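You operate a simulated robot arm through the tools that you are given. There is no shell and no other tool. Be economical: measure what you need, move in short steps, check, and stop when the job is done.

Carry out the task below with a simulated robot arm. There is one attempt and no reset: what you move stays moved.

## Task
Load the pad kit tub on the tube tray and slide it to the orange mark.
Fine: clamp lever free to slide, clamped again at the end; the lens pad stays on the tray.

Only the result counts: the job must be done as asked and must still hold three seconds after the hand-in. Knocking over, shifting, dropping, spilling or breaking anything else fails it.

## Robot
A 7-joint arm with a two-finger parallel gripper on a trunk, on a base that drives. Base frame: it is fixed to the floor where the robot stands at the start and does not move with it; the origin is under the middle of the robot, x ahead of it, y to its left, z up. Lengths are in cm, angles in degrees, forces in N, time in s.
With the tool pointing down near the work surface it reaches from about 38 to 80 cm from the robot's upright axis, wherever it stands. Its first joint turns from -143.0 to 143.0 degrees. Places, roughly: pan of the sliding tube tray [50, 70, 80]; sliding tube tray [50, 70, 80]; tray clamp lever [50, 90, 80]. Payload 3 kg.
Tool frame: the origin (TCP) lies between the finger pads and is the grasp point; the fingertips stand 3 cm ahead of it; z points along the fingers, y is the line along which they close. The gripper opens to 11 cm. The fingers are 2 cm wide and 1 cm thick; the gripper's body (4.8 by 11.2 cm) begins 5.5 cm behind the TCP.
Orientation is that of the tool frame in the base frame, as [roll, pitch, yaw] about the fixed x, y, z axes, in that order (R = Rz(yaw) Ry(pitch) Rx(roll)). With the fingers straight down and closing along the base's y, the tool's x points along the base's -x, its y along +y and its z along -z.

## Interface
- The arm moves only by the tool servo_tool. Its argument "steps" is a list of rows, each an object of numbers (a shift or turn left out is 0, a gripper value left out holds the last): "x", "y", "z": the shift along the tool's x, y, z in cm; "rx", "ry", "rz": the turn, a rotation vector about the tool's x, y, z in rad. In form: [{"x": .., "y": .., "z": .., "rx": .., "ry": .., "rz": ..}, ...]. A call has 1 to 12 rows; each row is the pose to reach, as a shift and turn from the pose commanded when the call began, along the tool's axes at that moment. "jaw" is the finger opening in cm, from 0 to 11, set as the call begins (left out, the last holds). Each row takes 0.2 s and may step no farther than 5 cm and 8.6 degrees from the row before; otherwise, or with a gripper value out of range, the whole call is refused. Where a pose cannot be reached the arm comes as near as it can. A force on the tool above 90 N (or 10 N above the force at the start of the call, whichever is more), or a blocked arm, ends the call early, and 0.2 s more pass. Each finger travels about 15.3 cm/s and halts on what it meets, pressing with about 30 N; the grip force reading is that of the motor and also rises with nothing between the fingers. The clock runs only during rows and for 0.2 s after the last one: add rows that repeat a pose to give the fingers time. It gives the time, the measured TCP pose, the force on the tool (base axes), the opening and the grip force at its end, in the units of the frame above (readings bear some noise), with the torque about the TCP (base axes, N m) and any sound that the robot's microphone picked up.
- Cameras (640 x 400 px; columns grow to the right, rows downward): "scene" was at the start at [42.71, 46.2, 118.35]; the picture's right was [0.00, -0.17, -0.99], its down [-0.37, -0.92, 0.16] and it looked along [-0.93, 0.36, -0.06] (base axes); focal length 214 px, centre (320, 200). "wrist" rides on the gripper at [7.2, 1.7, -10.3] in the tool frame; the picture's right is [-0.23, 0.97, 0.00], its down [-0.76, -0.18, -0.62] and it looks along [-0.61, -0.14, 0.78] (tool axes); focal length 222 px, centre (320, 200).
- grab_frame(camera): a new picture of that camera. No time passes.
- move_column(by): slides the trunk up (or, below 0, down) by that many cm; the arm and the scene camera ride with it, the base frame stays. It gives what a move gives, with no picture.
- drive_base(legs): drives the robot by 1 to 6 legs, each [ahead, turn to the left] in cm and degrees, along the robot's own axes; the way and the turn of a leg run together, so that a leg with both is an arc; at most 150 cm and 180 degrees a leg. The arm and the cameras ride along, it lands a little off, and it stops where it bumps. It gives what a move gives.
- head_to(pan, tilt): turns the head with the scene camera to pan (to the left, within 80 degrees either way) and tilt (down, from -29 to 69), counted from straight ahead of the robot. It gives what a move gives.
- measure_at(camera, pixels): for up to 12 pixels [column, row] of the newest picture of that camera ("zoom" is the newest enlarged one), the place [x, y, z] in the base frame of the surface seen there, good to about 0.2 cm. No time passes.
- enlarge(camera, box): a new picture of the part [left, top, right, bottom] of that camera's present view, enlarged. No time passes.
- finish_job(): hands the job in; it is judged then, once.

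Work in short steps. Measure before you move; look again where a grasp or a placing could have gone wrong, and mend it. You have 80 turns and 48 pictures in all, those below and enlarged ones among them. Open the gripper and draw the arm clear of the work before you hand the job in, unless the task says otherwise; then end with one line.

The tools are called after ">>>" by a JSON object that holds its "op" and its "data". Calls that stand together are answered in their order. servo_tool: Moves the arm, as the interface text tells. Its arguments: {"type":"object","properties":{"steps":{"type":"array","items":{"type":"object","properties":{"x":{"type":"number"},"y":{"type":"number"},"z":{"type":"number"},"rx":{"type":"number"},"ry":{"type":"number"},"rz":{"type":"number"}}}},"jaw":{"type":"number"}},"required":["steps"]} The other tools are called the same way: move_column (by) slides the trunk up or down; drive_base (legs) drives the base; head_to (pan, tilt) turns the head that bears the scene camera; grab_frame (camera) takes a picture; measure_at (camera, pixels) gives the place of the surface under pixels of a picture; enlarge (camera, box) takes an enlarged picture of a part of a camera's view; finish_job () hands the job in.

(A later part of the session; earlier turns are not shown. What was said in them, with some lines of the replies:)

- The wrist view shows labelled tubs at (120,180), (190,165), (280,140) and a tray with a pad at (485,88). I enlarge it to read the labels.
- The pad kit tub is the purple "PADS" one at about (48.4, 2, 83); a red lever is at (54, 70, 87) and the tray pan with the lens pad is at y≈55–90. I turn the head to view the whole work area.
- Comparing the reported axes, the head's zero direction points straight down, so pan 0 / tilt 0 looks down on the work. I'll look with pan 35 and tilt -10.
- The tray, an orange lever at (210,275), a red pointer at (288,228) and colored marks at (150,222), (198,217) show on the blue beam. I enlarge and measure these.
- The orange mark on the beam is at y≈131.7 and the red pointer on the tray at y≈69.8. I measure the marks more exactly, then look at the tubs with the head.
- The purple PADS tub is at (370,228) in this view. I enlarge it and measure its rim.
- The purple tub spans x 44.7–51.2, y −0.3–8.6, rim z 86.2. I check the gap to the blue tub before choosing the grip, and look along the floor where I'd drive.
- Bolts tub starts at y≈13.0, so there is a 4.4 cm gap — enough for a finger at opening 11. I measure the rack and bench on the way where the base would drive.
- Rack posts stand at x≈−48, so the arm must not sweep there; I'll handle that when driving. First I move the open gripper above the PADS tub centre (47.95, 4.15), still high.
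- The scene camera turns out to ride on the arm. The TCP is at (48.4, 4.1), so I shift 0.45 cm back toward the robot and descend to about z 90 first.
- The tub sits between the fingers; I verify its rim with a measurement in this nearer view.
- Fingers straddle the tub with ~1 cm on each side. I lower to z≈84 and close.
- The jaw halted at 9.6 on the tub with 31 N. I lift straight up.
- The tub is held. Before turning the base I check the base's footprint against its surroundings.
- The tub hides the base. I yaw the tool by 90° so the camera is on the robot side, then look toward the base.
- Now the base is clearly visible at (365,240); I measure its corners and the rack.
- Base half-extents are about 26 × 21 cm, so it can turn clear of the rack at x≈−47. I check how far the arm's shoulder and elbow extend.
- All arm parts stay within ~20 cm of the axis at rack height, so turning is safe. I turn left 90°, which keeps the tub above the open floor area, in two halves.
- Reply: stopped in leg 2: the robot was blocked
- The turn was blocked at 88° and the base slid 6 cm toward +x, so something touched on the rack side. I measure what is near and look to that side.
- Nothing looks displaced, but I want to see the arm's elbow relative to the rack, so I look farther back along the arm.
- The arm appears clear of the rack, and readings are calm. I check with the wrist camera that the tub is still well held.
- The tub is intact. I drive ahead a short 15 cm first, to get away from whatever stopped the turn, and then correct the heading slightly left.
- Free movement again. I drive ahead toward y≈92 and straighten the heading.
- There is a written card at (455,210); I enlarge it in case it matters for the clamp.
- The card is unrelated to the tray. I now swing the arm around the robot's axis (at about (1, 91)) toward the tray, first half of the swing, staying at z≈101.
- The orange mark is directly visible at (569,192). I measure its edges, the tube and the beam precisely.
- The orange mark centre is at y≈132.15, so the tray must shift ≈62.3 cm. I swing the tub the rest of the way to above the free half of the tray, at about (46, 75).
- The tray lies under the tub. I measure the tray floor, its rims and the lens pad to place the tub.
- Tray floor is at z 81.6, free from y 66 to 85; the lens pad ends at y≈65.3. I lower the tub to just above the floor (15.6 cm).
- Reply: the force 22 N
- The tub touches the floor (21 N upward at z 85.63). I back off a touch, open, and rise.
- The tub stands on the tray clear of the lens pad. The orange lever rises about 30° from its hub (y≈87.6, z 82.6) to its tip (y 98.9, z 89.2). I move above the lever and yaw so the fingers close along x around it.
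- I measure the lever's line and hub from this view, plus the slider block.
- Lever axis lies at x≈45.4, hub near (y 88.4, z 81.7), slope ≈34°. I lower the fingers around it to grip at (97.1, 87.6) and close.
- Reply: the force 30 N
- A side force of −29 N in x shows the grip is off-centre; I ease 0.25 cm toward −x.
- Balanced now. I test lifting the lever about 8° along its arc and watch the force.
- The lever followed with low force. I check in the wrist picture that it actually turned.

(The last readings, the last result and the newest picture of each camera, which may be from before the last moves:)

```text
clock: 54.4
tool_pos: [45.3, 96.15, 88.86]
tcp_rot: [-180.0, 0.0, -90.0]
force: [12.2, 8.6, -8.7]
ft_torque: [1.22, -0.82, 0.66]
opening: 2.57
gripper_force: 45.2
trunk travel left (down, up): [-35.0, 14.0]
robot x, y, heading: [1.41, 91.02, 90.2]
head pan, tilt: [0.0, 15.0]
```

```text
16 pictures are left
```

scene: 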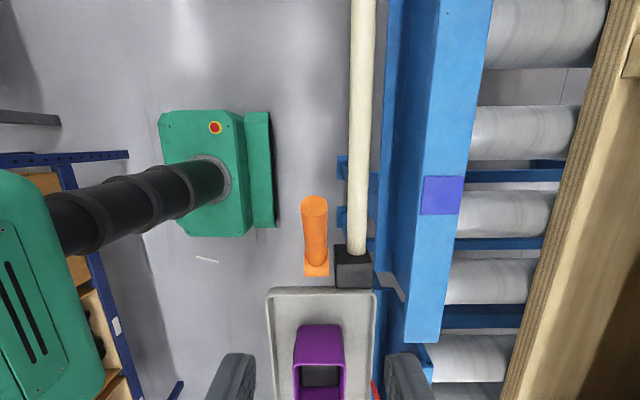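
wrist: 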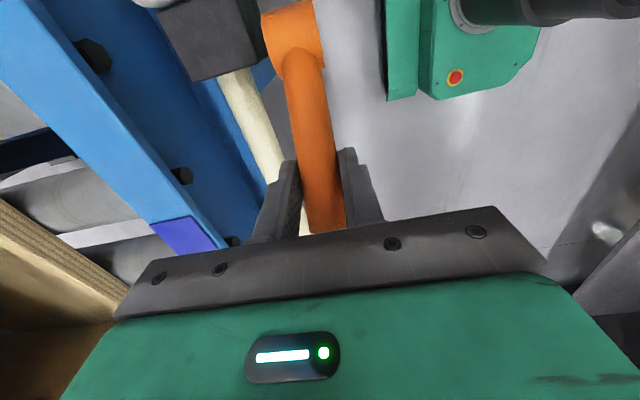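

The lever is gripped and turned. I continue the arc upward to ~67°, watching for a stop.

>>> {"op": "servo_tool", "data": {"steps": [{"x": 0.4, "z": -0.4}, {"x": 0.79, "z": -0.77}, {"x": 1.2, "z": -1.13}, {"x": 1.65, "z": -1.45}, {"x": 2.1, "z": -1.76}, {"x": 2.59, "z": -2.04}, {"x": 3.08, "z": -2.3}, {"x": 3.58, "z": -2.53}, {"x": 3.58, "z": -2.53}]}}

```text
clock: 56.4
tool_pos: [45.36, 92.55, 91.28]
tcp_rot: [179.9, 0.0, -90.1]
force: [37.2, 15.9, 4.6]
ft_torque: [1.42, -1.02, -0.14]
opening: 2.56
gripper_force: 45.1
trunk travel left (down, up): [-35.0, 14.0]
robot x, y, heading: [0.87, 90.99, 90.4]
head pan, tilt: [0.0, 15.0]
```

It turns freely; the side force is building again, so I shift a little in +x and continue to about 90°.

>>> {"op": "servo_tool", "data": {"steps": [{"y": -0.3}, {"x": 0.5, "y": -0.3, "z": -0.2}, {"x": 1.02, "y": -0.3, "z": -0.38}, {"x": 1.55, "y": -0.3, "z": -0.53}, {"x": 2.08, "y": -0.3, "z": -0.65}, {"x": 2.62, "y": -0.3, "z": -0.74}, {"x": 3.17, "y": -0.3, "z": -0.81}, {"x": 3.7, "y": -0.3, "z": -0.85}, {"x": 4.25, "y": -0.3, "z": -0.86}, {"x": 4.25, "y": -0.3, "z": -0.86}]}}

```text
clock: 58.6
tool_pos: [45.36, 88.26, 92.37]
tcp_rot: [179.9, -0.2, -89.9]
force: [-0.3, -0.2, 0.4]
ft_torque: [-0.02, -0.02, -0.01]
opening: 1.49
gripper_force: 0.1
trunk travel left (down, up): [-35.0, 14.0]
robot x, y, heading: [1.18, 90.86, 90.1]
head pan, tilt: [0.0, 15.0]
```

The jaw closed empty (1.49), so the lever slipped out somewhere past 67°. I look.

>>> {"op": "grab_frame", "data": {"camera": "wrist"}}

```text
15 pictures are left
```

wrist: 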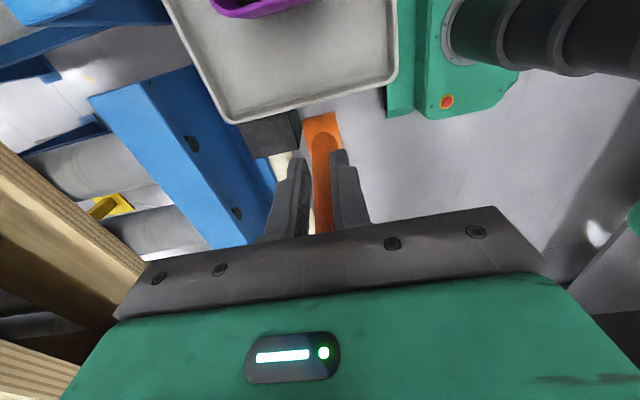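

I measure the lever's line now.

>>> {"op": "measure_at", "data": {"camera": "wrist", "pixels": [[320, 122], [320, 140], [322, 160], [322, 180], [322, 200], [324, 222], [265, 140]]}}

```text
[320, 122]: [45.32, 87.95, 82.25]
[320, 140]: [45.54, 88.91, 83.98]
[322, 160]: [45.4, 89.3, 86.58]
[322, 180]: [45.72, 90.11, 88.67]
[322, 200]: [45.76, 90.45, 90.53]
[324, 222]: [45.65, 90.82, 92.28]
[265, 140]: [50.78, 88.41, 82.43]
```

The lever now stands at about 77° (it was 34°), likely at its released stop. I rise, then go over to the tray's handle (bar near (46, 51.5, 89.5)), yawing so the fingers close along y.

>>> {"op": "servo_tool", "data": {"steps": [{"z": -4}, {"z": -8}, {"z": -13}, {"z": -13}]}}

>>> {"op": "servo_tool", "data": {"steps": [{"x": 3, "rz": 0.143}, {"x": 6, "rz": 0.286}, {"x": 9, "rz": 0.429}, {"x": 12, "rz": 0.572}, {"x": 15.5, "rz": 0.715}, {"x": 19, "rz": 0.858}, {"x": 22.5, "rz": 1.0}, {"x": 26, "rz": 1.143}, {"x": 29.5, "rz": 1.286}, {"x": 33, "rz": 1.43}, {"x": 36.5, "rz": 1.57}, {"x": 36.5, "rz": 1.57}], "jaw": 8}}

>>> {"op": "head_to", "data": {"pan": 10, "tilt": 10}}

>>> {"op": "grab_frame", "data": {"camera": "scene"}}

```text
clock: 59.6
tool_pos: [45.27, 88.5, 105.44]
tcp_rot: [179.9, -0.1, -90.1]
force: [-0.1, -0.2, 0.6]
ft_torque: [-0.01, 0.02, -0.03]
opening: 1.49
gripper_force: 0.0
trunk travel left (down, up): [-35.0, 14.0]
robot x, y, heading: [1.09, 90.96, 90.3]
head pan, tilt: [0.0, 15.0]
```

```text
clock: 62.2
tool_pos: [45.6, 51.95, 105.22]
tcp_rot: [-180.0, -0.1, -180.0]
force: [-0.1, -0.3, 0.8]
ft_torque: [0.0, 0.02, 0.01]
opening: 8.01
gripper_force: 0.0
trunk travel left (down, up): [-35.0, 14.0]
robot x, y, heading: [0.84, 90.91, 90.5]
head pan, tilt: [0.0, 15.0]
```

```text
clock: 62.9
tool_pos: [45.65, 51.95, 105.2]
tcp_rot: [-179.9, -0.1, -180.0]
force: [-0.3, 0.5, 0.1]
ft_torque: [0.02, 0.0, 0.0]
opening: 8.0
gripper_force: 0.1
trunk travel left (down, up): [-35.0, 14.0]
robot x, y, heading: [0.72, 91.12, 90.5]
head pan, tilt: [10.0, 10.0]
```

```text
14 pictures are left
```

scene: 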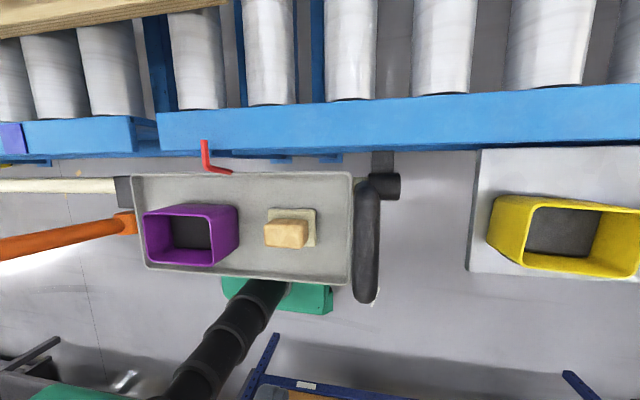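

I measure the handle bar and the lever's present state.

>>> {"op": "measure_at", "data": {"camera": "scene", "pixels": [[368, 200], [368, 230], [368, 260], [368, 290], [358, 240], [379, 240], [375, 165], [5, 245], [60, 234], [128, 222], [206, 150], [340, 180]]}}

>>> {"op": "enlarge", "data": {"camera": "scene", "box": [300, 130, 460, 320]}}

```text
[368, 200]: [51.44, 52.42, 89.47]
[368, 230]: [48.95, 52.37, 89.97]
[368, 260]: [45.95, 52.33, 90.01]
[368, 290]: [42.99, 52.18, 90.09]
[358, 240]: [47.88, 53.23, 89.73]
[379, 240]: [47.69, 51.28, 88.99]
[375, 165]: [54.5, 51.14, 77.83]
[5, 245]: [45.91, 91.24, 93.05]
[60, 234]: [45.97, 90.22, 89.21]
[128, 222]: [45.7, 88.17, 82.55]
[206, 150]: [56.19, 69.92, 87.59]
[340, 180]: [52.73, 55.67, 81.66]
```

```text
2.11 times, centred on (380, 225) of scene
```

zoom: 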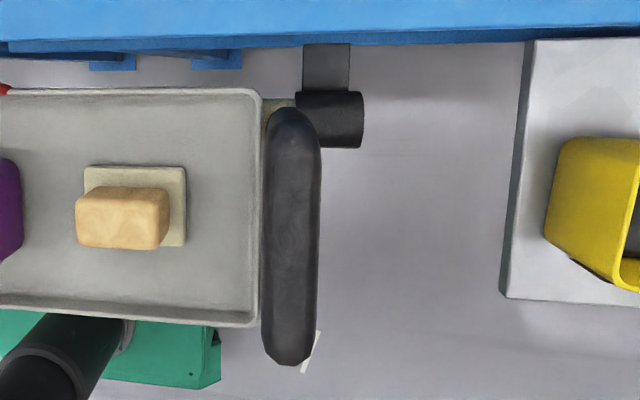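

The handle bar runs along x at y 52.3, centre z≈88.9. I lower onto it at x≈47 and close the fingers.

>>> {"op": "servo_tool", "data": {"steps": [{"x": -1, "y": 0.35, "z": 4}, {"x": -1.4, "y": 0.35, "z": 8}, {"x": -1.4, "y": 0.35, "z": 12}, {"x": -1.4, "y": 0.35, "z": 15}, {"x": -1.4, "y": 0.35, "z": 16.2}, {"x": -1.4, "y": 0.35, "z": 16.2}], "jaw": 5}}

>>> {"op": "servo_tool", "data": {"steps": [{}, {}, {}, {}], "jaw": 1.5}}

```text
clock: 64.3
tool_pos: [46.99, 52.02, 88.93]
tcp_rot: [-179.9, 0.0, -179.9]
force: [-0.1, -0.1, 0.4]
ft_torque: [0.03, -0.03, -0.05]
opening: 5.02
gripper_force: 0.1
trunk travel left (down, up): [-35.0, 14.0]
robot x, y, heading: [1.21, 90.61, 90.4]
head pan, tilt: [10.0, 10.0]
```

```text
clock: 65.3
tool_pos: [46.96, 52.27, 89.01]
tcp_rot: [180.0, -0.2, -179.9]
force: [-4.5, 32.4, -12.3]
ft_torque: [-0.09, 0.19, 0.4]
opening: 3.09
gripper_force: 15.9
trunk travel left (down, up): [-35.0, 14.0]
robot x, y, heading: [0.71, 91.26, 90.2]
head pan, tilt: [10.0, 10.0]
```

A push of 32 N toward +y shows I'm off-centre; moving +y is also the slide direction. I try a gentle 1.5 cm slide.

>>> {"op": "servo_tool", "data": {"steps": [{"y": 0.3}, {"y": 0.6}, {"y": 0.9}, {"y": 1.2}, {"y": 1.5}, {"y": 1.5}]}}

>>> {"op": "grab_frame", "data": {"camera": "scene"}}

```text
clock: 66.7
tool_pos: [46.89, 53.49, 89.04]
tcp_rot: [-179.9, 0.0, -179.9]
force: [14.1, -4.7, -2.1]
ft_torque: [0.05, -0.34, 0.95]
opening: 2.59
gripper_force: 45.0
trunk travel left (down, up): [-35.0, 14.0]
robot x, y, heading: [1.2, 91.09, 90.2]
head pan, tilt: [10.0, 10.0]
```

```text
12 pictures are left
```

scene: 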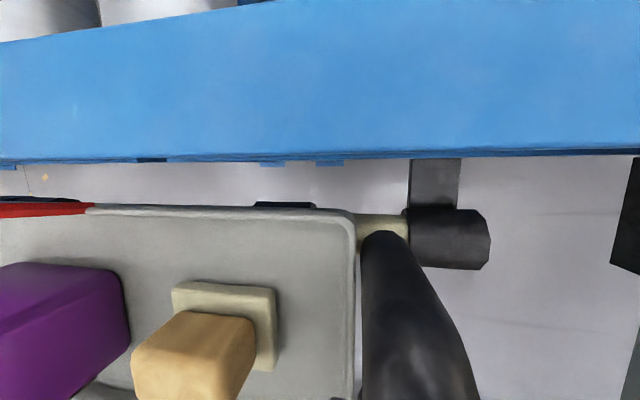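

The tray moved freely (a gap opened at the bracket at (380,225)). I slide on smoothly by about 22 cm.

>>> {"op": "servo_tool", "data": {"steps": [{"y": 0.8}, {"y": 2.3}, {"y": 4.3}, {"y": 6.5}, {"y": 8.7}, {"y": 10.9}, {"y": 13.1}, {"y": 15.3}, {"y": 17.5}, {"y": 19.7}, {"y": 21.2}, {"y": 22}]}}

```text
clock: 69.3
tool_pos: [46.56, 75.69, 88.82]
tcp_rot: [179.8, -0.3, -179.9]
force: [-25.6, -1.9, -11.4]
ft_torque: [-0.09, 0.48, 0.77]
opening: 2.55
gripper_force: 44.8
trunk travel left (down, up): [-35.0, 14.0]
robot x, y, heading: [1.24, 90.96, 90.4]
head pan, tilt: [10.0, 10.0]
```

Slid well; a −26 N side force suggests the rail drifts slightly toward −x, so I add a small x correction and slide another 22 cm.

>>> {"op": "servo_tool", "data": {"steps": [{"x": 0.2, "y": 0.8}, {"x": 0.3, "y": 2.3}, {"x": 0.33, "y": 4.3}, {"x": 0.36, "y": 6.5}, {"x": 0.39, "y": 8.7}, {"x": 0.42, "y": 10.9}, {"x": 0.45, "y": 13.1}, {"x": 0.48, "y": 15.3}, {"x": 0.51, "y": 17.5}, {"x": 0.54, "y": 19.7}, {"x": 0.57, "y": 21.2}, {"x": 0.6, "y": 22}]}}

```text
clock: 71.9
tool_pos: [46.27, 97.64, 88.89]
tcp_rot: [180.0, 0.0, -180.0]
force: [-6.3, -2.3, -10.2]
ft_torque: [-0.17, 0.16, 0.85]
opening: 2.55
gripper_force: 45.0
trunk travel left (down, up): [-35.0, 14.0]
robot x, y, heading: [0.79, 91.27, 90.5]
head pan, tilt: [10.0, 10.0]
```

About 17 cm remain. I slide 14 cm and then look at the pointer against the mark.

>>> {"op": "servo_tool", "data": {"steps": [{"x": 0.05, "y": 0.8}, {"x": 0.1, "y": 2.3}, {"x": 0.15, "y": 4.3}, {"x": 0.2, "y": 6.5}, {"x": 0.22, "y": 8.7}, {"x": 0.25, "y": 10.9}, {"x": 0.28, "y": 12.6}, {"x": 0.3, "y": 13.6}, {"x": 0.3, "y": 14}, {"x": 0.3, "y": 14}]}}

>>> {"op": "head_to", "data": {"pan": 40, "tilt": 0}}

>>> {"op": "grab_frame", "data": {"camera": "scene"}}

```text
clock: 74.1
tool_pos: [46.06, 111.69, 89.07]
tcp_rot: [-179.8, -0.1, -179.9]
force: [12.2, -3.9, -15.9]
ft_torque: [-0.06, 0.9, 0.83]
opening: 2.6
gripper_force: 44.6
trunk travel left (down, up): [-35.0, 14.0]
robot x, y, heading: [0.7, 91.68, 90.5]
head pan, tilt: [10.0, 10.0]
```

```text
clock: 75.0
tool_pos: [45.96, 111.57, 88.95]
tcp_rot: [-179.8, -0.1, -179.9]
force: [9.3, -1.2, -15.9]
ft_torque: [-0.03, 0.3, 0.92]
opening: 2.58
gripper_force: 45.3
trunk travel left (down, up): [-35.0, 14.0]
robot x, y, heading: [0.68, 91.06, 90.3]
head pan, tilt: [40.0, 0.0]
```

```text
11 pictures are left
```

scene: 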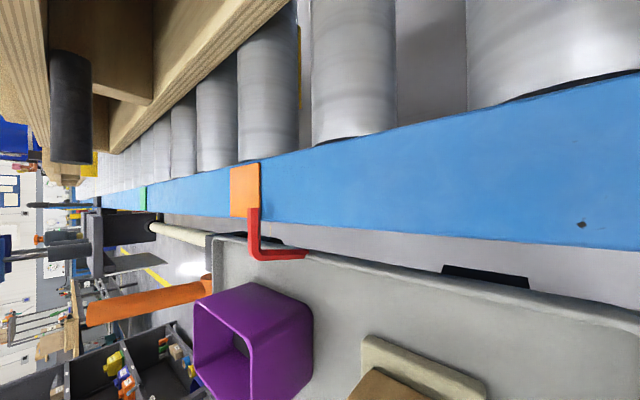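

The pointer is just short of the orange mark. I enlarge and measure both.

>>> {"op": "enlarge", "data": {"camera": "scene", "box": [190, 140, 350, 280]}}

>>> {"op": "measure_at", "data": {"camera": "scene", "pixels": [[232, 195], [260, 185], [246, 190], [253, 212], [253, 225], [255, 235], [259, 240], [90, 315], [205, 285]]}}

```text
2.86 times, centred on (270, 210) of scene
```

zoom: 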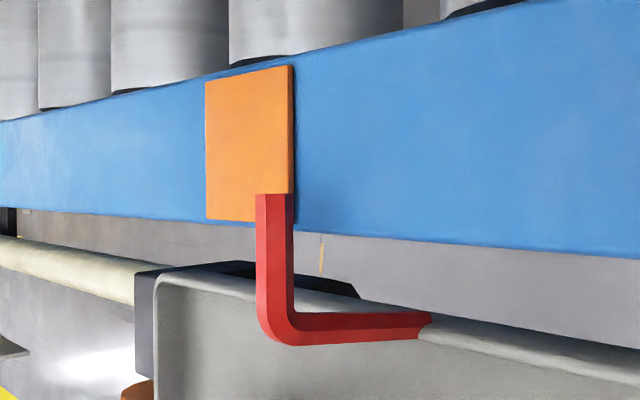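

```text
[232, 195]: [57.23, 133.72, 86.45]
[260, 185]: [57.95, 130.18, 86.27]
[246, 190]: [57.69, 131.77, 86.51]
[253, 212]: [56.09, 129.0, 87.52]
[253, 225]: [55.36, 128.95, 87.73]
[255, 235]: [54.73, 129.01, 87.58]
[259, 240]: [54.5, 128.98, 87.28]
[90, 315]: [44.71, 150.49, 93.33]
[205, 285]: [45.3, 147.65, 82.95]
```

The pointer is at y≈129.0, mark centre ≈132.05. I move the remaining 3.05 cm.

>>> {"op": "servo_tool", "data": {"steps": [{"y": 0.8}, {"y": 1.8}, {"y": 2.6}, {"y": 3.05}, {"y": 3.05}, {"y": 3.05}]}}

>>> {"op": "head_to", "data": {"pan": 45, "tilt": -15}}

>>> {"op": "enlarge", "data": {"camera": "scene", "box": [160, 160, 380, 330]}}

```text
clock: 76.4
tool_pos: [46.09, 114.7, 89.08]
tcp_rot: [-180.0, 0.1, -179.9]
force: [3.5, -0.4, 7.7]
ft_torque: [-0.02, 0.92, 0.87]
opening: 2.59
gripper_force: 45.2
trunk travel left (down, up): [-35.0, 14.0]
robot x, y, heading: [1.0, 91.17, 90.3]
head pan, tilt: [40.0, 0.0]
```

```text
clock: 77.2
tool_pos: [46.01, 114.68, 89.07]
tcp_rot: [-179.9, 0.1, -180.0]
force: [7.0, 3.4, 16.7]
ft_torque: [0.03, -0.1, 0.92]
opening: 2.58
gripper_force: 45.2
trunk travel left (down, up): [-35.0, 14.0]
robot x, y, heading: [1.03, 91.2, 90.0]
head pan, tilt: [45.0, -15.0]
```

```text
2.35 times, centred on (270, 245) of scene
```

zoom: 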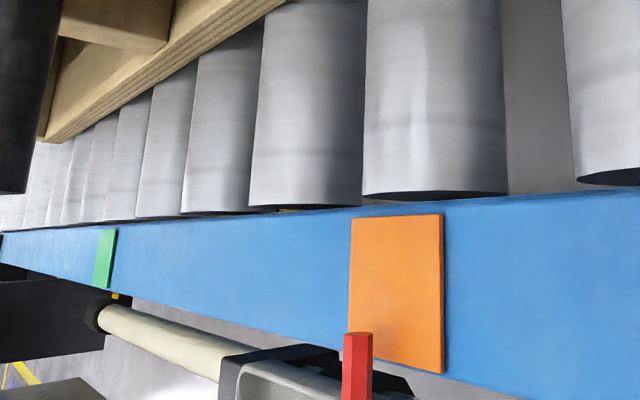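

>>> {"op": "measure_at", "data": {"camera": "zoom", "pixels": [[358, 350], [358, 370], [358, 390], [353, 290], [440, 290], [395, 290], [353, 240], [440, 240]]}}

```text
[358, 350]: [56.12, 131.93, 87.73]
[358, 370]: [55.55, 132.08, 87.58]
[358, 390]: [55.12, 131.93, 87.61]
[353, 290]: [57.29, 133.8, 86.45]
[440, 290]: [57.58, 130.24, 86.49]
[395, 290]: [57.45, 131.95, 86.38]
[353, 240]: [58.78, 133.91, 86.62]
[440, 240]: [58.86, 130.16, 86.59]
```

The pointer (y≈131.98) matches the mark centre (≈132.03). I release the handle gently and rise straight up.

>>> {"op": "servo_tool", "data": {"steps": [{}, {}, {"z": -3}, {"z": -7}, {"z": -11}, {"z": -16}, {"z": -18}], "jaw": 5.5}}

>>> {"op": "drive_base", "data": {"legs": [[26, 0]]}}

>>> {"op": "head_to", "data": {"pan": 0, "tilt": 10}}

>>> {"op": "grab_frame", "data": {"camera": "scene"}}

```text
clock: 78.8
tool_pos: [45.92, 114.61, 106.97]
tcp_rot: [-179.9, -0.1, -179.8]
force: [0.0, -0.5, -0.4]
ft_torque: [0.02, 0.01, 0.04]
opening: 5.51
gripper_force: 0.0
trunk travel left (down, up): [-35.0, 14.0]
robot x, y, heading: [0.88, 90.87, 90.2]
head pan, tilt: [45.0, -15.0]
```

```text
clock: 80.7
tool_pos: [45.85, 140.57, 107.14]
tcp_rot: [-180.0, -0.1, 179.8]
force: [0.1, 0.4, -0.4]
ft_torque: [0.04, 0.01, 0.0]
opening: 5.5
gripper_force: 0.1
trunk travel left (down, up): [-35.0, 14.0]
robot x, y, heading: [0.88, 117.18, 90.0]
head pan, tilt: [45.0, -15.0]
```

```text
clock: 81.8
tool_pos: [45.81, 140.62, 107.12]
tcp_rot: [-179.9, -0.1, 179.9]
force: [1.3, 0.7, 0.4]
ft_torque: [0.01, 0.01, -0.03]
opening: 5.48
gripper_force: 0.0
trunk travel left (down, up): [-35.0, 14.0]
robot x, y, heading: [0.85, 117.22, 90.1]
head pan, tilt: [0.0, 10.0]
```

```text
8 pictures are left
```

scene: 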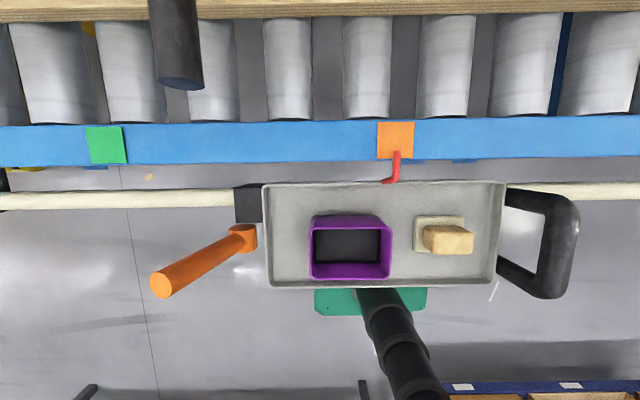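

I measure the lever, the pointer and the black hanging cylinder from here.

>>> {"op": "measure_at", "data": {"camera": "scene", "pixels": [[160, 285], [175, 272], [200, 258], [225, 245], [243, 232], [240, 245], [396, 155], [396, 165], [380, 140], [412, 140], [178, 80], [185, 266]]}}

```text
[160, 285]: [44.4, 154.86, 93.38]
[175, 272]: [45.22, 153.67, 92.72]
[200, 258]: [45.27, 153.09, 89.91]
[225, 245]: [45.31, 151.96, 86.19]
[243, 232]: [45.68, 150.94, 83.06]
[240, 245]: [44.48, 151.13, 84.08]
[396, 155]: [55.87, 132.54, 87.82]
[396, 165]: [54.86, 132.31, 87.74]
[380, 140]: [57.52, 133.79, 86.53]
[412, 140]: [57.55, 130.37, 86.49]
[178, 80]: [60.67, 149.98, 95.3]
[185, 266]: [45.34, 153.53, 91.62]
```

The lever stands near 71° with its grip point around (45.3, 154.2, 91.6); the cylinder at x≈60.7 is clear. I move above it while yawing the fingers to close along x.

>>> {"op": "servo_tool", "data": {"steps": [{"x": 0.1, "y": 1.2, "rz": -0.143}, {"x": 0.2, "y": 2.4, "rz": -0.286}, {"x": 0.3, "y": 3.7, "rz": -0.429}, {"x": 0.4, "y": 4.9, "rz": -0.572}, {"x": 0.5, "y": 6.2, "rz": -0.715}, {"x": 0.5, "y": 7.4, "rz": -0.858}, {"x": 0.5, "y": 8.7, "rz": -1.0}, {"x": 0.5, "y": 9.9, "rz": -1.143}, {"x": 0.5, "y": 11.1, "rz": -1.286}, {"x": 0.5, "y": 12.4, "rz": -1.43}, {"x": 0.5, "y": 13.6, "rz": -1.57}, {"x": 0.5, "y": 13.6, "rz": -1.57}], "jaw": 5.5}}

>>> {"op": "servo_tool", "data": {"steps": [{"z": 4}, {"z": 8}, {"z": 10}]}}

>>> {"op": "grab_frame", "data": {"camera": "wrist"}}

```text
clock: 84.4
tool_pos: [45.31, 154.27, 107.07]
tcp_rot: [180.0, -0.1, -90.0]
force: [-0.7, 0.1, 0.2]
ft_torque: [-0.02, 0.02, 0.02]
opening: 5.51
gripper_force: 0.0
trunk travel left (down, up): [-35.0, 14.0]
robot x, y, heading: [1.39, 117.32, 90.3]
head pan, tilt: [0.0, 10.0]
```

```text
clock: 85.2
tool_pos: [45.45, 154.24, 97.08]
tcp_rot: [179.9, -0.1, -90.2]
force: [0.2, 0.5, -0.1]
ft_torque: [0.01, -0.05, -0.01]
opening: 5.52
gripper_force: 0.0
trunk travel left (down, up): [-35.0, 14.0]
robot x, y, heading: [0.79, 116.97, 90.0]
head pan, tilt: [0.0, 10.0]
```

```text
7 pictures are left
```

wrist: 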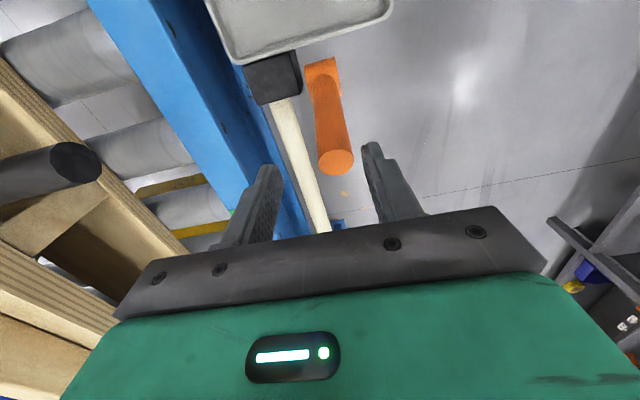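

I measure the tip face at (337,162) and the lever body to fix its angle.

>>> {"op": "measure_at", "data": {"camera": "wrist", "pixels": [[337, 162], [337, 152], [337, 172], [330, 130], [325, 100], [323, 70], [324, 60]]}}

```text
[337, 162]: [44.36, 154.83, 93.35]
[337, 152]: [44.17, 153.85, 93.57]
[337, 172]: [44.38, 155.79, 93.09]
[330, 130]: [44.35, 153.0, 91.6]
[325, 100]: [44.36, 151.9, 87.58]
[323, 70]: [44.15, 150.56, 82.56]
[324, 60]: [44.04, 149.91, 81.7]
```

The tip centre is (44.4, 154.8, 93.35), lever at 75°, so the hub is about (y 151.7, z 81.7). I shift to x 44.4, lower to z 91.4, and close on the lever.

>>> {"op": "servo_tool", "data": {"steps": [{"y": 1.0, "z": 0}, {"y": 1.0, "z": 3}, {"y": 1.0, "z": 5}, {"y": 1.0, "z": 5.7}, {"y": 1.0, "z": 5.7}]}}

>>> {"op": "servo_tool", "data": {"steps": [{}, {}, {}], "jaw": 1.5}}

```text
clock: 86.4
tool_pos: [44.31, 154.4, 91.29]
tcp_rot: [179.9, 0.0, -90.1]
force: [0.0, -0.2, -1.1]
ft_torque: [-0.01, 0.01, 0.01]
opening: 5.5
gripper_force: 0.0
trunk travel left (down, up): [-35.0, 14.0]
robot x, y, heading: [0.8, 117.13, 90.1]
head pan, tilt: [0.0, 10.0]
```

```text
clock: 87.2
tool_pos: [44.34, 154.33, 91.21]
tcp_rot: [180.0, 0.0, -90.1]
force: [13.6, -1.7, -2.7]
ft_torque: [-0.04, -1.45, 0.44]
opening: 2.58
gripper_force: 44.6
trunk travel left (down, up): [-35.0, 14.0]
robot x, y, heading: [0.66, 117.37, 90.3]
head pan, tilt: [0.0, 10.0]
```

The lever is gripped (2.58). I turn it down along its arc about the hub to ~34°.

>>> {"op": "servo_tool", "data": {"steps": [{"x": -0.83, "z": 0.26}, {"x": -1.62, "z": 0.6}, {"x": -2.38, "z": 1.01}, {"x": -3.1, "z": 1.47}, {"x": -3.78, "z": 2.0}, {"x": -4.41, "z": 2.59}, {"x": -4.99, "z": 3.23}, {"x": -5.5, "z": 3.92}, {"x": -5.65, "z": 4.13}, {"x": -5.65, "z": 4.13}]}}

>>> {"op": "head_to", "data": {"pan": 0, "tilt": 30}}

>>> {"op": "grab_frame", "data": {"camera": "scene"}}

```text
clock: 89.4
tool_pos: [44.27, 160.01, 87.39]
tcp_rot: [-180.0, 0.0, -90.1]
force: [-5.9, 8.9, 22.5]
ft_torque: [-0.99, -0.83, 0.45]
opening: 2.56
gripper_force: 44.5
trunk travel left (down, up): [-35.0, 14.0]
robot x, y, heading: [0.95, 117.24, 90.2]
head pan, tilt: [0.0, 10.0]
```

```text
clock: 90.2
tool_pos: [44.27, 159.94, 87.42]
tcp_rot: [180.0, -0.1, -90.2]
force: [-7.8, 8.6, 22.1]
ft_torque: [-1.03, -0.87, 0.49]
opening: 2.57
gripper_force: 44.8
trunk travel left (down, up): [-35.0, 14.0]
robot x, y, heading: [0.93, 117.53, 89.9]
head pan, tilt: [0.0, 30.0]
```

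```text
6 pictures are left
```

scene: 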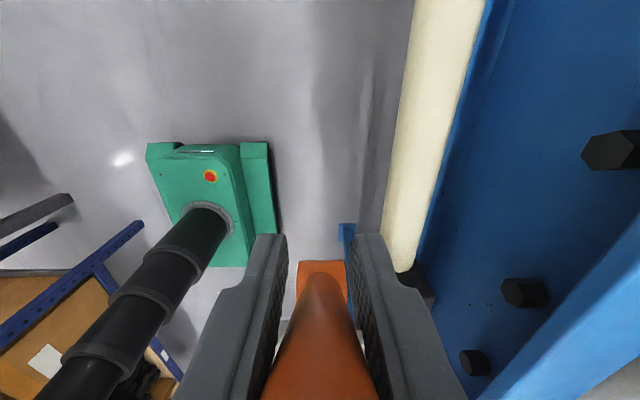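

There is a 22 N upward reaction, like a stop or the clamp biting. I press a little further along the arc to see.

>>> {"op": "servo_tool", "data": {"steps": [{"x": -0.15, "z": 0.2}, {"x": -0.3, "z": 0.45}, {"x": -0.3, "z": 0.45}]}}

```text
clock: 91.0
tool_pos: [44.4, 160.19, 86.73]
tcp_rot: [180.0, -0.1, -90.2]
force: [-4.8, 5.6, 18.4]
ft_torque: [-0.99, -0.89, 0.45]
opening: 2.58
gripper_force: 45.0
trunk travel left (down, up): [-35.0, 14.0]
robot x, y, heading: [0.94, 117.5, 89.9]
head pan, tilt: [0.0, 30.0]
```

It still gives at about 18 N. I press another ~4° to look for the end stop.

>>> {"op": "servo_tool", "data": {"steps": [{"x": -0.13, "z": 0.25}, {"x": -0.25, "z": 0.5}, {"x": -0.35, "z": 0.75}, {"x": -0.35, "z": 0.75}]}}

>>> {"op": "grab_frame", "data": {"camera": "wrist"}}

```text
clock: 92.0
tool_pos: [44.37, 160.4, 86.06]
tcp_rot: [179.8, -0.1, -90.3]
force: [-7.8, 7.0, 19.0]
ft_torque: [-1.06, -0.9, 0.6]
opening: 2.59
gripper_force: 45.2
trunk travel left (down, up): [-35.0, 14.0]
robot x, y, heading: [1.18, 117.28, 90.1]
head pan, tilt: [0.0, 30.0]
```

```text
5 pictures are left
```

wrist: 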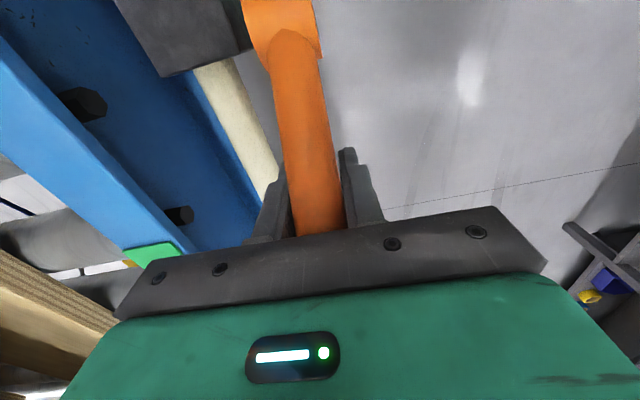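

I measure the lever line to see whether it follows or the pads are slipping.

>>> {"op": "measure_at", "data": {"camera": "wrist", "pixels": [[292, 50], [298, 90], [305, 130], [310, 160], [315, 190], [318, 215], [285, 15]]}}

```text
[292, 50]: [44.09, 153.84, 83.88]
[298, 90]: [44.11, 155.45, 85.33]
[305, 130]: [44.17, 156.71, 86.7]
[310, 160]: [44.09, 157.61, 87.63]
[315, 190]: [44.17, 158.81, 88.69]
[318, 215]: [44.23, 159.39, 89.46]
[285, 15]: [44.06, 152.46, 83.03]
```

The lever sits at ~42° while the pads slip down it, so pressing from above is better. I open, rise, close the fingers and come down on the lever near its tip.

>>> {"op": "servo_tool", "data": {"steps": [{}, {}, {"z": -4}, {"z": -8}, {"z": -12}], "jaw": 5.5}}

>>> {"op": "servo_tool", "data": {"steps": [{"x": 0.4}, {"x": 0.4}, {"x": 0.4}, {"x": 0.4, "z": 2}, {"x": 0.4, "z": 3.5}, {"x": 0.4, "z": 4}, {"x": 0.4, "z": 4.4}, {"x": 0.4, "z": 4.4}], "jaw": 0}}

```text
clock: 93.2
tool_pos: [44.71, 160.67, 97.86]
tcp_rot: [179.9, 0.0, -90.2]
force: [0.0, 0.6, -0.5]
ft_torque: [0.01, 0.02, 0.01]
opening: 5.47
gripper_force: 0.0
trunk travel left (down, up): [-35.0, 14.0]
robot x, y, heading: [1.25, 117.62, 90.2]
head pan, tilt: [0.0, 30.0]
```

```text
clock: 95.0
tool_pos: [44.42, 160.22, 93.69]
tcp_rot: [179.9, -0.1, -90.2]
force: [1.1, -0.1, 1.2]
ft_torque: [-0.02, 0.0, 0.02]
opening: 0.02
gripper_force: 30.3
trunk travel left (down, up): [-35.0, 14.0]
robot x, y, heading: [1.04, 117.35, 90.2]
head pan, tilt: [0.0, 30.0]
```

Just at the contact height. I press down in small steps while reading the force.

>>> {"op": "servo_tool", "data": {"steps": [{"z": 0.3}, {"z": 0.6}, {"z": 0.9}, {"z": 1.2}, {"z": 1.2}]}}

```text
clock: 96.2
tool_pos: [44.46, 160.15, 92.37]
tcp_rot: [179.9, -0.1, -90.2]
force: [1.4, 0.1, -0.5]
ft_torque: [0.02, 0.01, 0.02]
opening: 0.0
gripper_force: 29.6
trunk travel left (down, up): [-35.0, 14.0]
robot x, y, heading: [1.03, 117.75, 90.0]
head pan, tilt: [0.0, 30.0]
```

No contact yet; I continue lower in small steps.

>>> {"op": "servo_tool", "data": {"steps": [{"z": 0.2}, {"z": 0.4}, {"z": 0.6}, {"z": 0.8}, {"z": 1.0}, {"z": 1.0}]}}

>>> {"op": "grab_frame", "data": {"camera": "wrist"}}

```text
clock: 97.6
tool_pos: [44.32, 160.03, 91.52]
tcp_rot: [179.8, 0.0, -90.2]
force: [-1.0, -1.5, 0.9]
ft_torque: [-0.05, 0.01, -0.02]
opening: 0.0
gripper_force: 30.1
trunk travel left (down, up): [-35.0, 14.0]
robot x, y, heading: [0.86, 117.23, 90.0]
head pan, tilt: [0.0, 30.0]
```

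```text
4 pictures are left
```

wrist: 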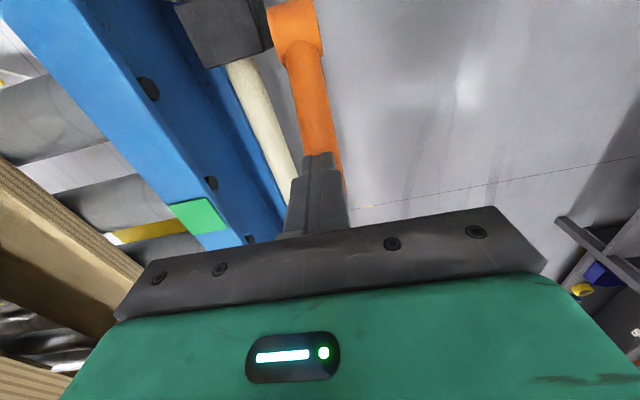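

I measure the lever line visible behind the fingers.

>>> {"op": "measure_at", "data": {"camera": "wrist", "pixels": [[300, 50], [305, 75], [310, 100], [315, 125], [318, 145], [295, 10], [336, 150], [342, 180]]}}

```text
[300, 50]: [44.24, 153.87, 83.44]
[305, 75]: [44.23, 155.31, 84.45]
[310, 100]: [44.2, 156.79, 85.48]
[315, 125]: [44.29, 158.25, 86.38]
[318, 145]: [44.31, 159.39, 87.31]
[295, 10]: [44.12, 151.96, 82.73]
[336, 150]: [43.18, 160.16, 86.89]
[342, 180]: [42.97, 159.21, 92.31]
```

The lever is now at ~35°, practically its original clamped angle (34°). I press lightly further to confirm it is at its stop.

>>> {"op": "servo_tool", "data": {"steps": [{"z": 0.15}, {"z": 0.3}, {"z": 0.45}, {"z": 0.6}, {"z": 0.6}]}}

```text
clock: 98.8
tool_pos: [44.43, 160.07, 91.15]
tcp_rot: [-179.8, 0.1, -90.3]
force: [1.6, -9.8, 38.6]
ft_torque: [0.08, 0.0, -0.03]
opening: 0.0
gripper_force: 30.4
trunk travel left (down, up): [-35.0, 14.0]
robot x, y, heading: [0.69, 117.35, 89.9]
head pan, tilt: [0.0, 30.0]
```

Firm stop at 38 N: the lever is clamped as before. I rise and move back above the tray to check the pointer and load.

>>> {"op": "servo_tool", "data": {"steps": [{"z": -4}, {"z": -8}, {"z": -12}, {"z": -16}, {"z": -16}]}}

>>> {"op": "servo_tool", "data": {"steps": [{"x": 1.8, "rz": 0.143}, {"x": 3.6, "rz": 0.286}, {"x": 5.4, "rz": 0.429}, {"x": 7.2, "rz": 0.572}, {"x": 9, "rz": 0.715}, {"x": 10.8, "rz": 0.858}, {"x": 12.6, "rz": 1.0}, {"x": 14.4, "rz": 1.143}, {"x": 16.2, "rz": 1.286}, {"x": 18, "rz": 1.43}, {"x": 19.6, "rz": 1.57}, {"x": 19.6, "rz": 1.57}], "jaw": 5}}

>>> {"op": "head_to", "data": {"pan": 0, "tilt": 0}}

>>> {"op": "grab_frame", "data": {"camera": "scene"}}

```text
clock: 100.0
tool_pos: [44.44, 159.99, 106.73]
tcp_rot: [179.9, 0.1, -90.3]
force: [1.5, 0.0, 0.0]
ft_torque: [0.01, 0.03, 0.0]
opening: 0.02
gripper_force: 29.9
trunk travel left (down, up): [-35.0, 14.0]
robot x, y, heading: [1.14, 117.31, 90.1]
head pan, tilt: [0.0, 30.0]
```

```text
clock: 102.6
tool_pos: [44.26, 140.42, 106.9]
tcp_rot: [-180.0, 0.0, 179.8]
force: [-0.3, 0.5, 0.4]
ft_torque: [-0.01, 0.0, 0.01]
opening: 5.02
gripper_force: 0.0
trunk travel left (down, up): [-35.0, 14.0]
robot x, y, heading: [1.08, 117.06, 90.0]
head pan, tilt: [0.0, 30.0]
```

```text
clock: 103.6
tool_pos: [44.31, 140.29, 106.96]
tcp_rot: [-180.0, -0.1, 179.9]
force: [0.3, -0.4, 0.3]
ft_torque: [0.05, 0.0, 0.0]
opening: 5.02
gripper_force: 0.0
trunk travel left (down, up): [-35.0, 14.0]
robot x, y, heading: [0.64, 117.4, 90.0]
head pan, tilt: [0.0, 0.0]
```

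```text
3 pictures are left
```

scene: 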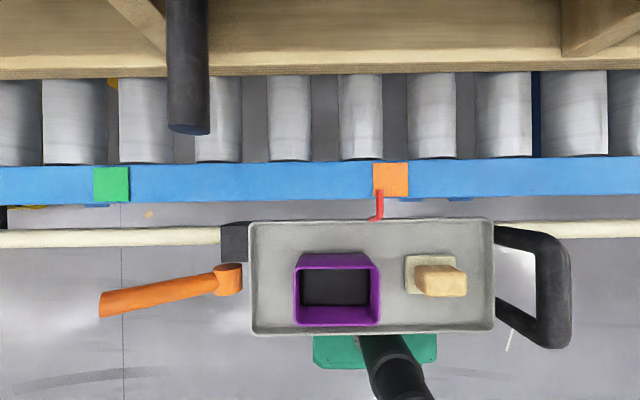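

The pointer at (379,200) now seems nearer the +y side of the mark; I enlarge and measure.

>>> {"op": "enlarge", "data": {"camera": "scene", "box": [350, 150, 430, 230]}}

>>> {"op": "measure_at", "data": {"camera": "scene", "pixels": [[380, 195], [380, 205], [375, 178], [407, 178], [391, 178], [375, 168], [407, 168], [110, 305], [220, 278], [228, 268]]}}

```text
5.00 times, centred on (390, 190) of scene
```

zoom: 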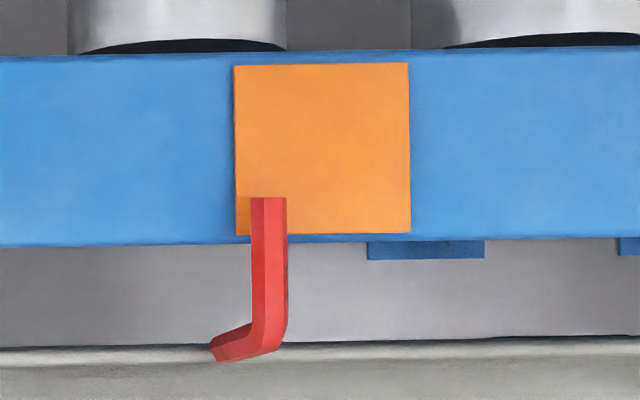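

```text
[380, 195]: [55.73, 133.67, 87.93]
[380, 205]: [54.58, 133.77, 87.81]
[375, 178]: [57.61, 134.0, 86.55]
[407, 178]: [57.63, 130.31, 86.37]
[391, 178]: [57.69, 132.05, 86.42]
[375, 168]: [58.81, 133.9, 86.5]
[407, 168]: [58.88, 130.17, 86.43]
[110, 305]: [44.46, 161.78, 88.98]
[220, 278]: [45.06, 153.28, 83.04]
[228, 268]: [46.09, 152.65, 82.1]
```

The pointer sits at y≈133.65, 1.55 cm past the mark centre (132.1): the clamping motion dragged the tray. I'll regrip the lever, lift it, pull the tray back, and clamp with the palm backing the lever. First I go above it again.

>>> {"op": "servo_tool", "data": {"steps": [{"y": 1.9, "rz": -0.143}, {"y": 3.8, "rz": -0.286}, {"y": 5.7, "rz": -0.429}, {"y": 7.6, "rz": -0.572}, {"y": 9.5, "rz": -0.715}, {"y": 11.4, "rz": -0.858}, {"y": 13.3, "rz": -1.0}, {"y": 15.2, "rz": -1.143}, {"y": 17.1, "rz": -1.286}, {"y": 19, "rz": -1.43}, {"y": 20.8, "rz": -1.57}, {"y": 20.8, "rz": -1.57}], "jaw": 4.4}}

>>> {"op": "servo_tool", "data": {"steps": [{"z": 4.5}, {"z": 9}, {"z": 13}, {"z": 16.5}, {"z": 19.5}, {"z": 21.5}, {"z": 22.2}, {"z": 22.2}]}}

```text
clock: 106.2
tool_pos: [44.4, 161.34, 106.97]
tcp_rot: [180.0, 0.0, -90.1]
force: [0.6, -0.2, 0.6]
ft_torque: [-0.03, -0.01, 0.03]
opening: 4.41
gripper_force: 0.1
trunk travel left (down, up): [-35.0, 14.0]
robot x, y, heading: [0.93, 117.34, 89.8]
head pan, tilt: [0.0, 0.0]
```

```text
clock: 108.0
tool_pos: [44.51, 161.37, 84.83]
tcp_rot: [179.8, -0.1, -90.2]
force: [-0.2, -0.8, -0.5]
ft_torque: [0.02, 0.01, -0.01]
opening: 4.42
gripper_force: 0.1
trunk travel left (down, up): [-35.0, 14.0]
robot x, y, heading: [0.91, 117.22, 89.9]
head pan, tilt: [0.0, 0.0]
```

In place around the lever without contact. I close the fingers.

>>> {"op": "servo_tool", "data": {"steps": [{"y": 0.15}, {"y": 0.15}, {"y": 0.15}, {"y": 0.15}], "jaw": 1}}

```text
clock: 109.0
tool_pos: [44.29, 161.32, 84.61]
tcp_rot: [-180.0, -0.1, -90.2]
force: [4.9, 2.0, 4.3]
ft_torque: [-0.36, -0.44, 0.71]
opening: 2.58
gripper_force: 45.1
trunk travel left (down, up): [-35.0, 14.0]
robot x, y, heading: [1.37, 117.34, 90.0]
head pan, tilt: [0.0, 0.0]
```

Gripped (2.58) and balanced. I lift the lever along its arc to ~70°.

>>> {"op": "servo_tool", "data": {"steps": [{"x": 0.41, "z": -0.55}, {"x": 0.86, "z": -1.06}, {"x": 1.34, "z": -1.54}, {"x": 1.85, "z": -1.99}, {"x": 2.4, "z": -2.4}, {"x": 2.97, "z": -2.77}, {"x": 3.41, "z": -3.02}, {"x": 4.02, "z": -3.32}, {"x": 4.66, "z": -3.57}, {"x": 4.66, "z": -3.57}]}}

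```text
clock: 111.2
tool_pos: [44.28, 156.55, 88.17]
tcp_rot: [180.0, -0.2, -90.4]
force: [24.6, -1.7, -2.9]
ft_torque: [-0.11, -1.38, 0.6]
opening: 2.6
gripper_force: 45.1
trunk travel left (down, up): [-35.0, 14.0]
robot x, y, heading: [0.96, 117.45, 90.2]
head pan, tilt: [0.0, 0.0]
```

The lever came up easily. I pull it 1.6 cm toward −y to bring the free tray back, then measure with the wrist camera.

>>> {"op": "servo_tool", "data": {"steps": [{"x": 0.4}, {"x": 0.8}, {"x": 1.2}, {"x": 1.6}, {"x": 1.6}]}}

>>> {"op": "grab_frame", "data": {"camera": "wrist"}}

```text
clock: 112.4
tool_pos: [44.32, 155.01, 88.25]
tcp_rot: [179.9, -0.1, -90.2]
force: [39.4, 4.2, -6.6]
ft_torque: [0.56, -1.27, 0.86]
opening: 2.63
gripper_force: 44.6
trunk travel left (down, up): [-35.0, 14.0]
robot x, y, heading: [0.9, 117.38, 90.2]
head pan, tilt: [0.0, 0.0]
```

```text
1 pictures are left
```

wrist: 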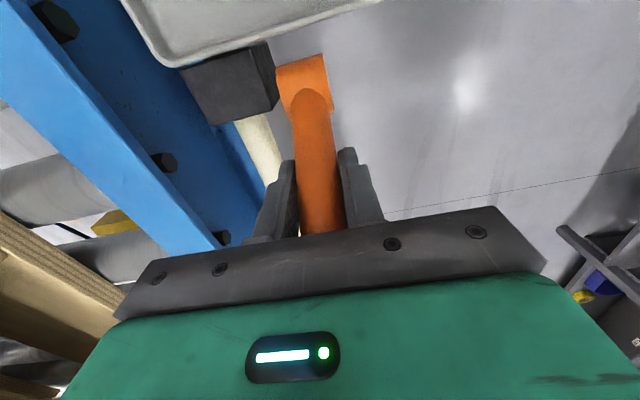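

I measure the lever line, hub and tray end.

>>> {"op": "measure_at", "data": {"camera": "wrist", "pixels": [[302, 66], [304, 80], [308, 100], [311, 120], [314, 145], [317, 170], [319, 195], [321, 215], [168, 66], [165, 58], [300, 8], [225, 48]]}}

```text
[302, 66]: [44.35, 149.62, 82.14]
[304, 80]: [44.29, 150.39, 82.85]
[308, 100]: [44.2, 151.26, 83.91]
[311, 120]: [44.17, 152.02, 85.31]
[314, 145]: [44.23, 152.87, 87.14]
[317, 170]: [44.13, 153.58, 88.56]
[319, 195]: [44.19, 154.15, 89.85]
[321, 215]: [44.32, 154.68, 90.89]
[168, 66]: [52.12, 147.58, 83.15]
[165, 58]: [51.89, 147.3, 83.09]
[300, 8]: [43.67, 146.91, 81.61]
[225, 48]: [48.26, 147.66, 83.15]
```

Lever at 64.5°, hub ≈151.5, tray end ≈147.6: the tray is back on the mark. Now I loosen the fingers so they only guide, and press the lever down with the palm, following the tip's arc.

>>> {"op": "servo_tool", "data": {"steps": [{}, {}, {"y": -0.1}], "jaw": 3.4}}

>>> {"op": "servo_tool", "data": {"steps": [{"x": 0, "z": 0.6}, {"x": -0.84, "z": 1.0}, {"x": -1.73, "z": 1.5}, {"x": -2.56, "z": 2.05}, {"x": -3.34, "z": 2.7}, {"x": -4.05, "z": 3.4}, {"x": -4.3, "z": 3.7}, {"x": -4.3, "z": 3.7}]}}

```text
clock: 113.2
tool_pos: [44.23, 155.07, 88.19]
tcp_rot: [179.9, 0.0, -90.2]
force: [-0.1, 0.6, 0.3]
ft_torque: [0.03, -0.04, 0.02]
opening: 3.41
gripper_force: 0.0
trunk travel left (down, up): [-35.0, 14.0]
robot x, y, heading: [1.06, 117.33, 90.2]
head pan, tilt: [0.0, 0.0]
```

```text
clock: 115.0
tool_pos: [44.25, 159.37, 84.38]
tcp_rot: [179.9, -0.1, -90.1]
force: [-0.3, 0.0, -1.0]
ft_torque: [-0.02, -0.04, 0.01]
opening: 3.38
gripper_force: 0.1
trunk travel left (down, up): [-35.0, 14.0]
robot x, y, heading: [0.96, 117.12, 90.2]
head pan, tilt: [0.0, 0.0]
```

No resistance so far. I continue to the clamped angle and press until a reaction shows.

>>> {"op": "servo_tool", "data": {"steps": [{"x": -0.26, "z": 0.3}, {"x": -0.5, "z": 0.65}, {"x": -0.5, "z": 0.9}, {"x": -0.5, "z": 1.15}, {"x": -0.5, "z": 1.15}]}}

```text
clock: 116.2
tool_pos: [44.37, 159.9, 83.83]
tcp_rot: [-179.6, 0.3, -90.2]
force: [5.4, 13.6, 73.9]
ft_torque: [0.43, 0.36, -0.09]
opening: 3.41
gripper_force: 0.1
trunk travel left (down, up): [-35.0, 14.0]
robot x, y, heading: [1.03, 117.42, 90.1]
head pan, tilt: [0.0, 0.0]
```

74 N at z 83.83, exactly the height predicted for 34°: the lever is home on its stop. I open, rise clear, and go back for the last check picture.

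>>> {"op": "servo_tool", "data": {"steps": [{"z": -1}, {"z": -3}, {"z": -7}, {"z": -11}, {"z": -15}, {"z": -19}, {"z": -23}, {"z": -24}], "jaw": 4.4}}

>>> {"op": "servo_tool", "data": {"steps": [{"x": 1.8, "rz": 0.143}, {"x": 3.6, "rz": 0.286}, {"x": 5.4, "rz": 0.429}, {"x": 7.2, "rz": 0.572}, {"x": 9, "rz": 0.715}, {"x": 10.8, "rz": 0.858}, {"x": 12.6, "rz": 1.0}, {"x": 14.4, "rz": 1.143}, {"x": 16.2, "rz": 1.286}, {"x": 18, "rz": 1.43}, {"x": 19.6, "rz": 1.57}, {"x": 19.6, "rz": 1.57}]}}

>>> {"op": "grab_frame", "data": {"camera": "scene"}}

```text
clock: 118.0
tool_pos: [44.21, 159.9, 107.5]
tcp_rot: [179.9, -0.1, -90.2]
force: [-0.9, 0.7, -0.5]
ft_torque: [0.0, 0.0, -0.01]
opening: 4.39
gripper_force: 0.0
trunk travel left (down, up): [-35.0, 14.0]
robot x, y, heading: [0.9, 117.06, 89.8]
head pan, tilt: [0.0, 0.0]
```

```text
clock: 120.6
tool_pos: [44.27, 140.12, 107.58]
tcp_rot: [-180.0, 0.0, 179.8]
force: [-0.1, -0.5, -0.2]
ft_torque: [0.04, -0.01, -0.02]
opening: 4.39
gripper_force: 0.0
trunk travel left (down, up): [-35.0, 14.0]
robot x, y, heading: [1.12, 117.18, 90.0]
head pan, tilt: [0.0, 0.0]
```

```text
0 pictures are left
```

scene: 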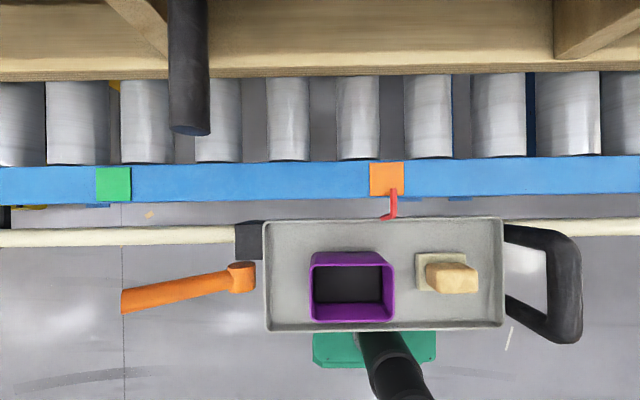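

I measure pointer, mark and lever in this last picture.

>>> {"op": "measure_at", "data": {"camera": "scene", "pixels": [[393, 194], [393, 200], [393, 206], [371, 178], [402, 178], [386, 178], [393, 190], [130, 302], [200, 282], [225, 275]]}}

```text
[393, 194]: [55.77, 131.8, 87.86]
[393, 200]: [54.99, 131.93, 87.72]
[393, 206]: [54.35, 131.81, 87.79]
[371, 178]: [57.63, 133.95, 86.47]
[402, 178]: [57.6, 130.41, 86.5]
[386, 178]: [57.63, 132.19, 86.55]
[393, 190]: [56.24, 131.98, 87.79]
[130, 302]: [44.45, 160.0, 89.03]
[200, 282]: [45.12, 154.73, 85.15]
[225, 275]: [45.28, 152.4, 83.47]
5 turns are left
```

The pointer reads y≈131.9 against the mark centre at ≈132.15. The lever is back at its clamped angle, the tub and lens pad are on the tray, and the arm is clear. I hand in.

>>> {"op": "finish_job", "data": {}}

```text
The job is handed in.
```

The pad kit tub is on the tube tray and the lens pad is still on it. The tray pointer is about 0.3 cm from the centre of the orange mark, and the clamp lever is back at its clamped angle. On the way there, the base was blocked once while turning near the rack and slid about 6 cm; I saw nothing displaced, but I didn't find what it touched.
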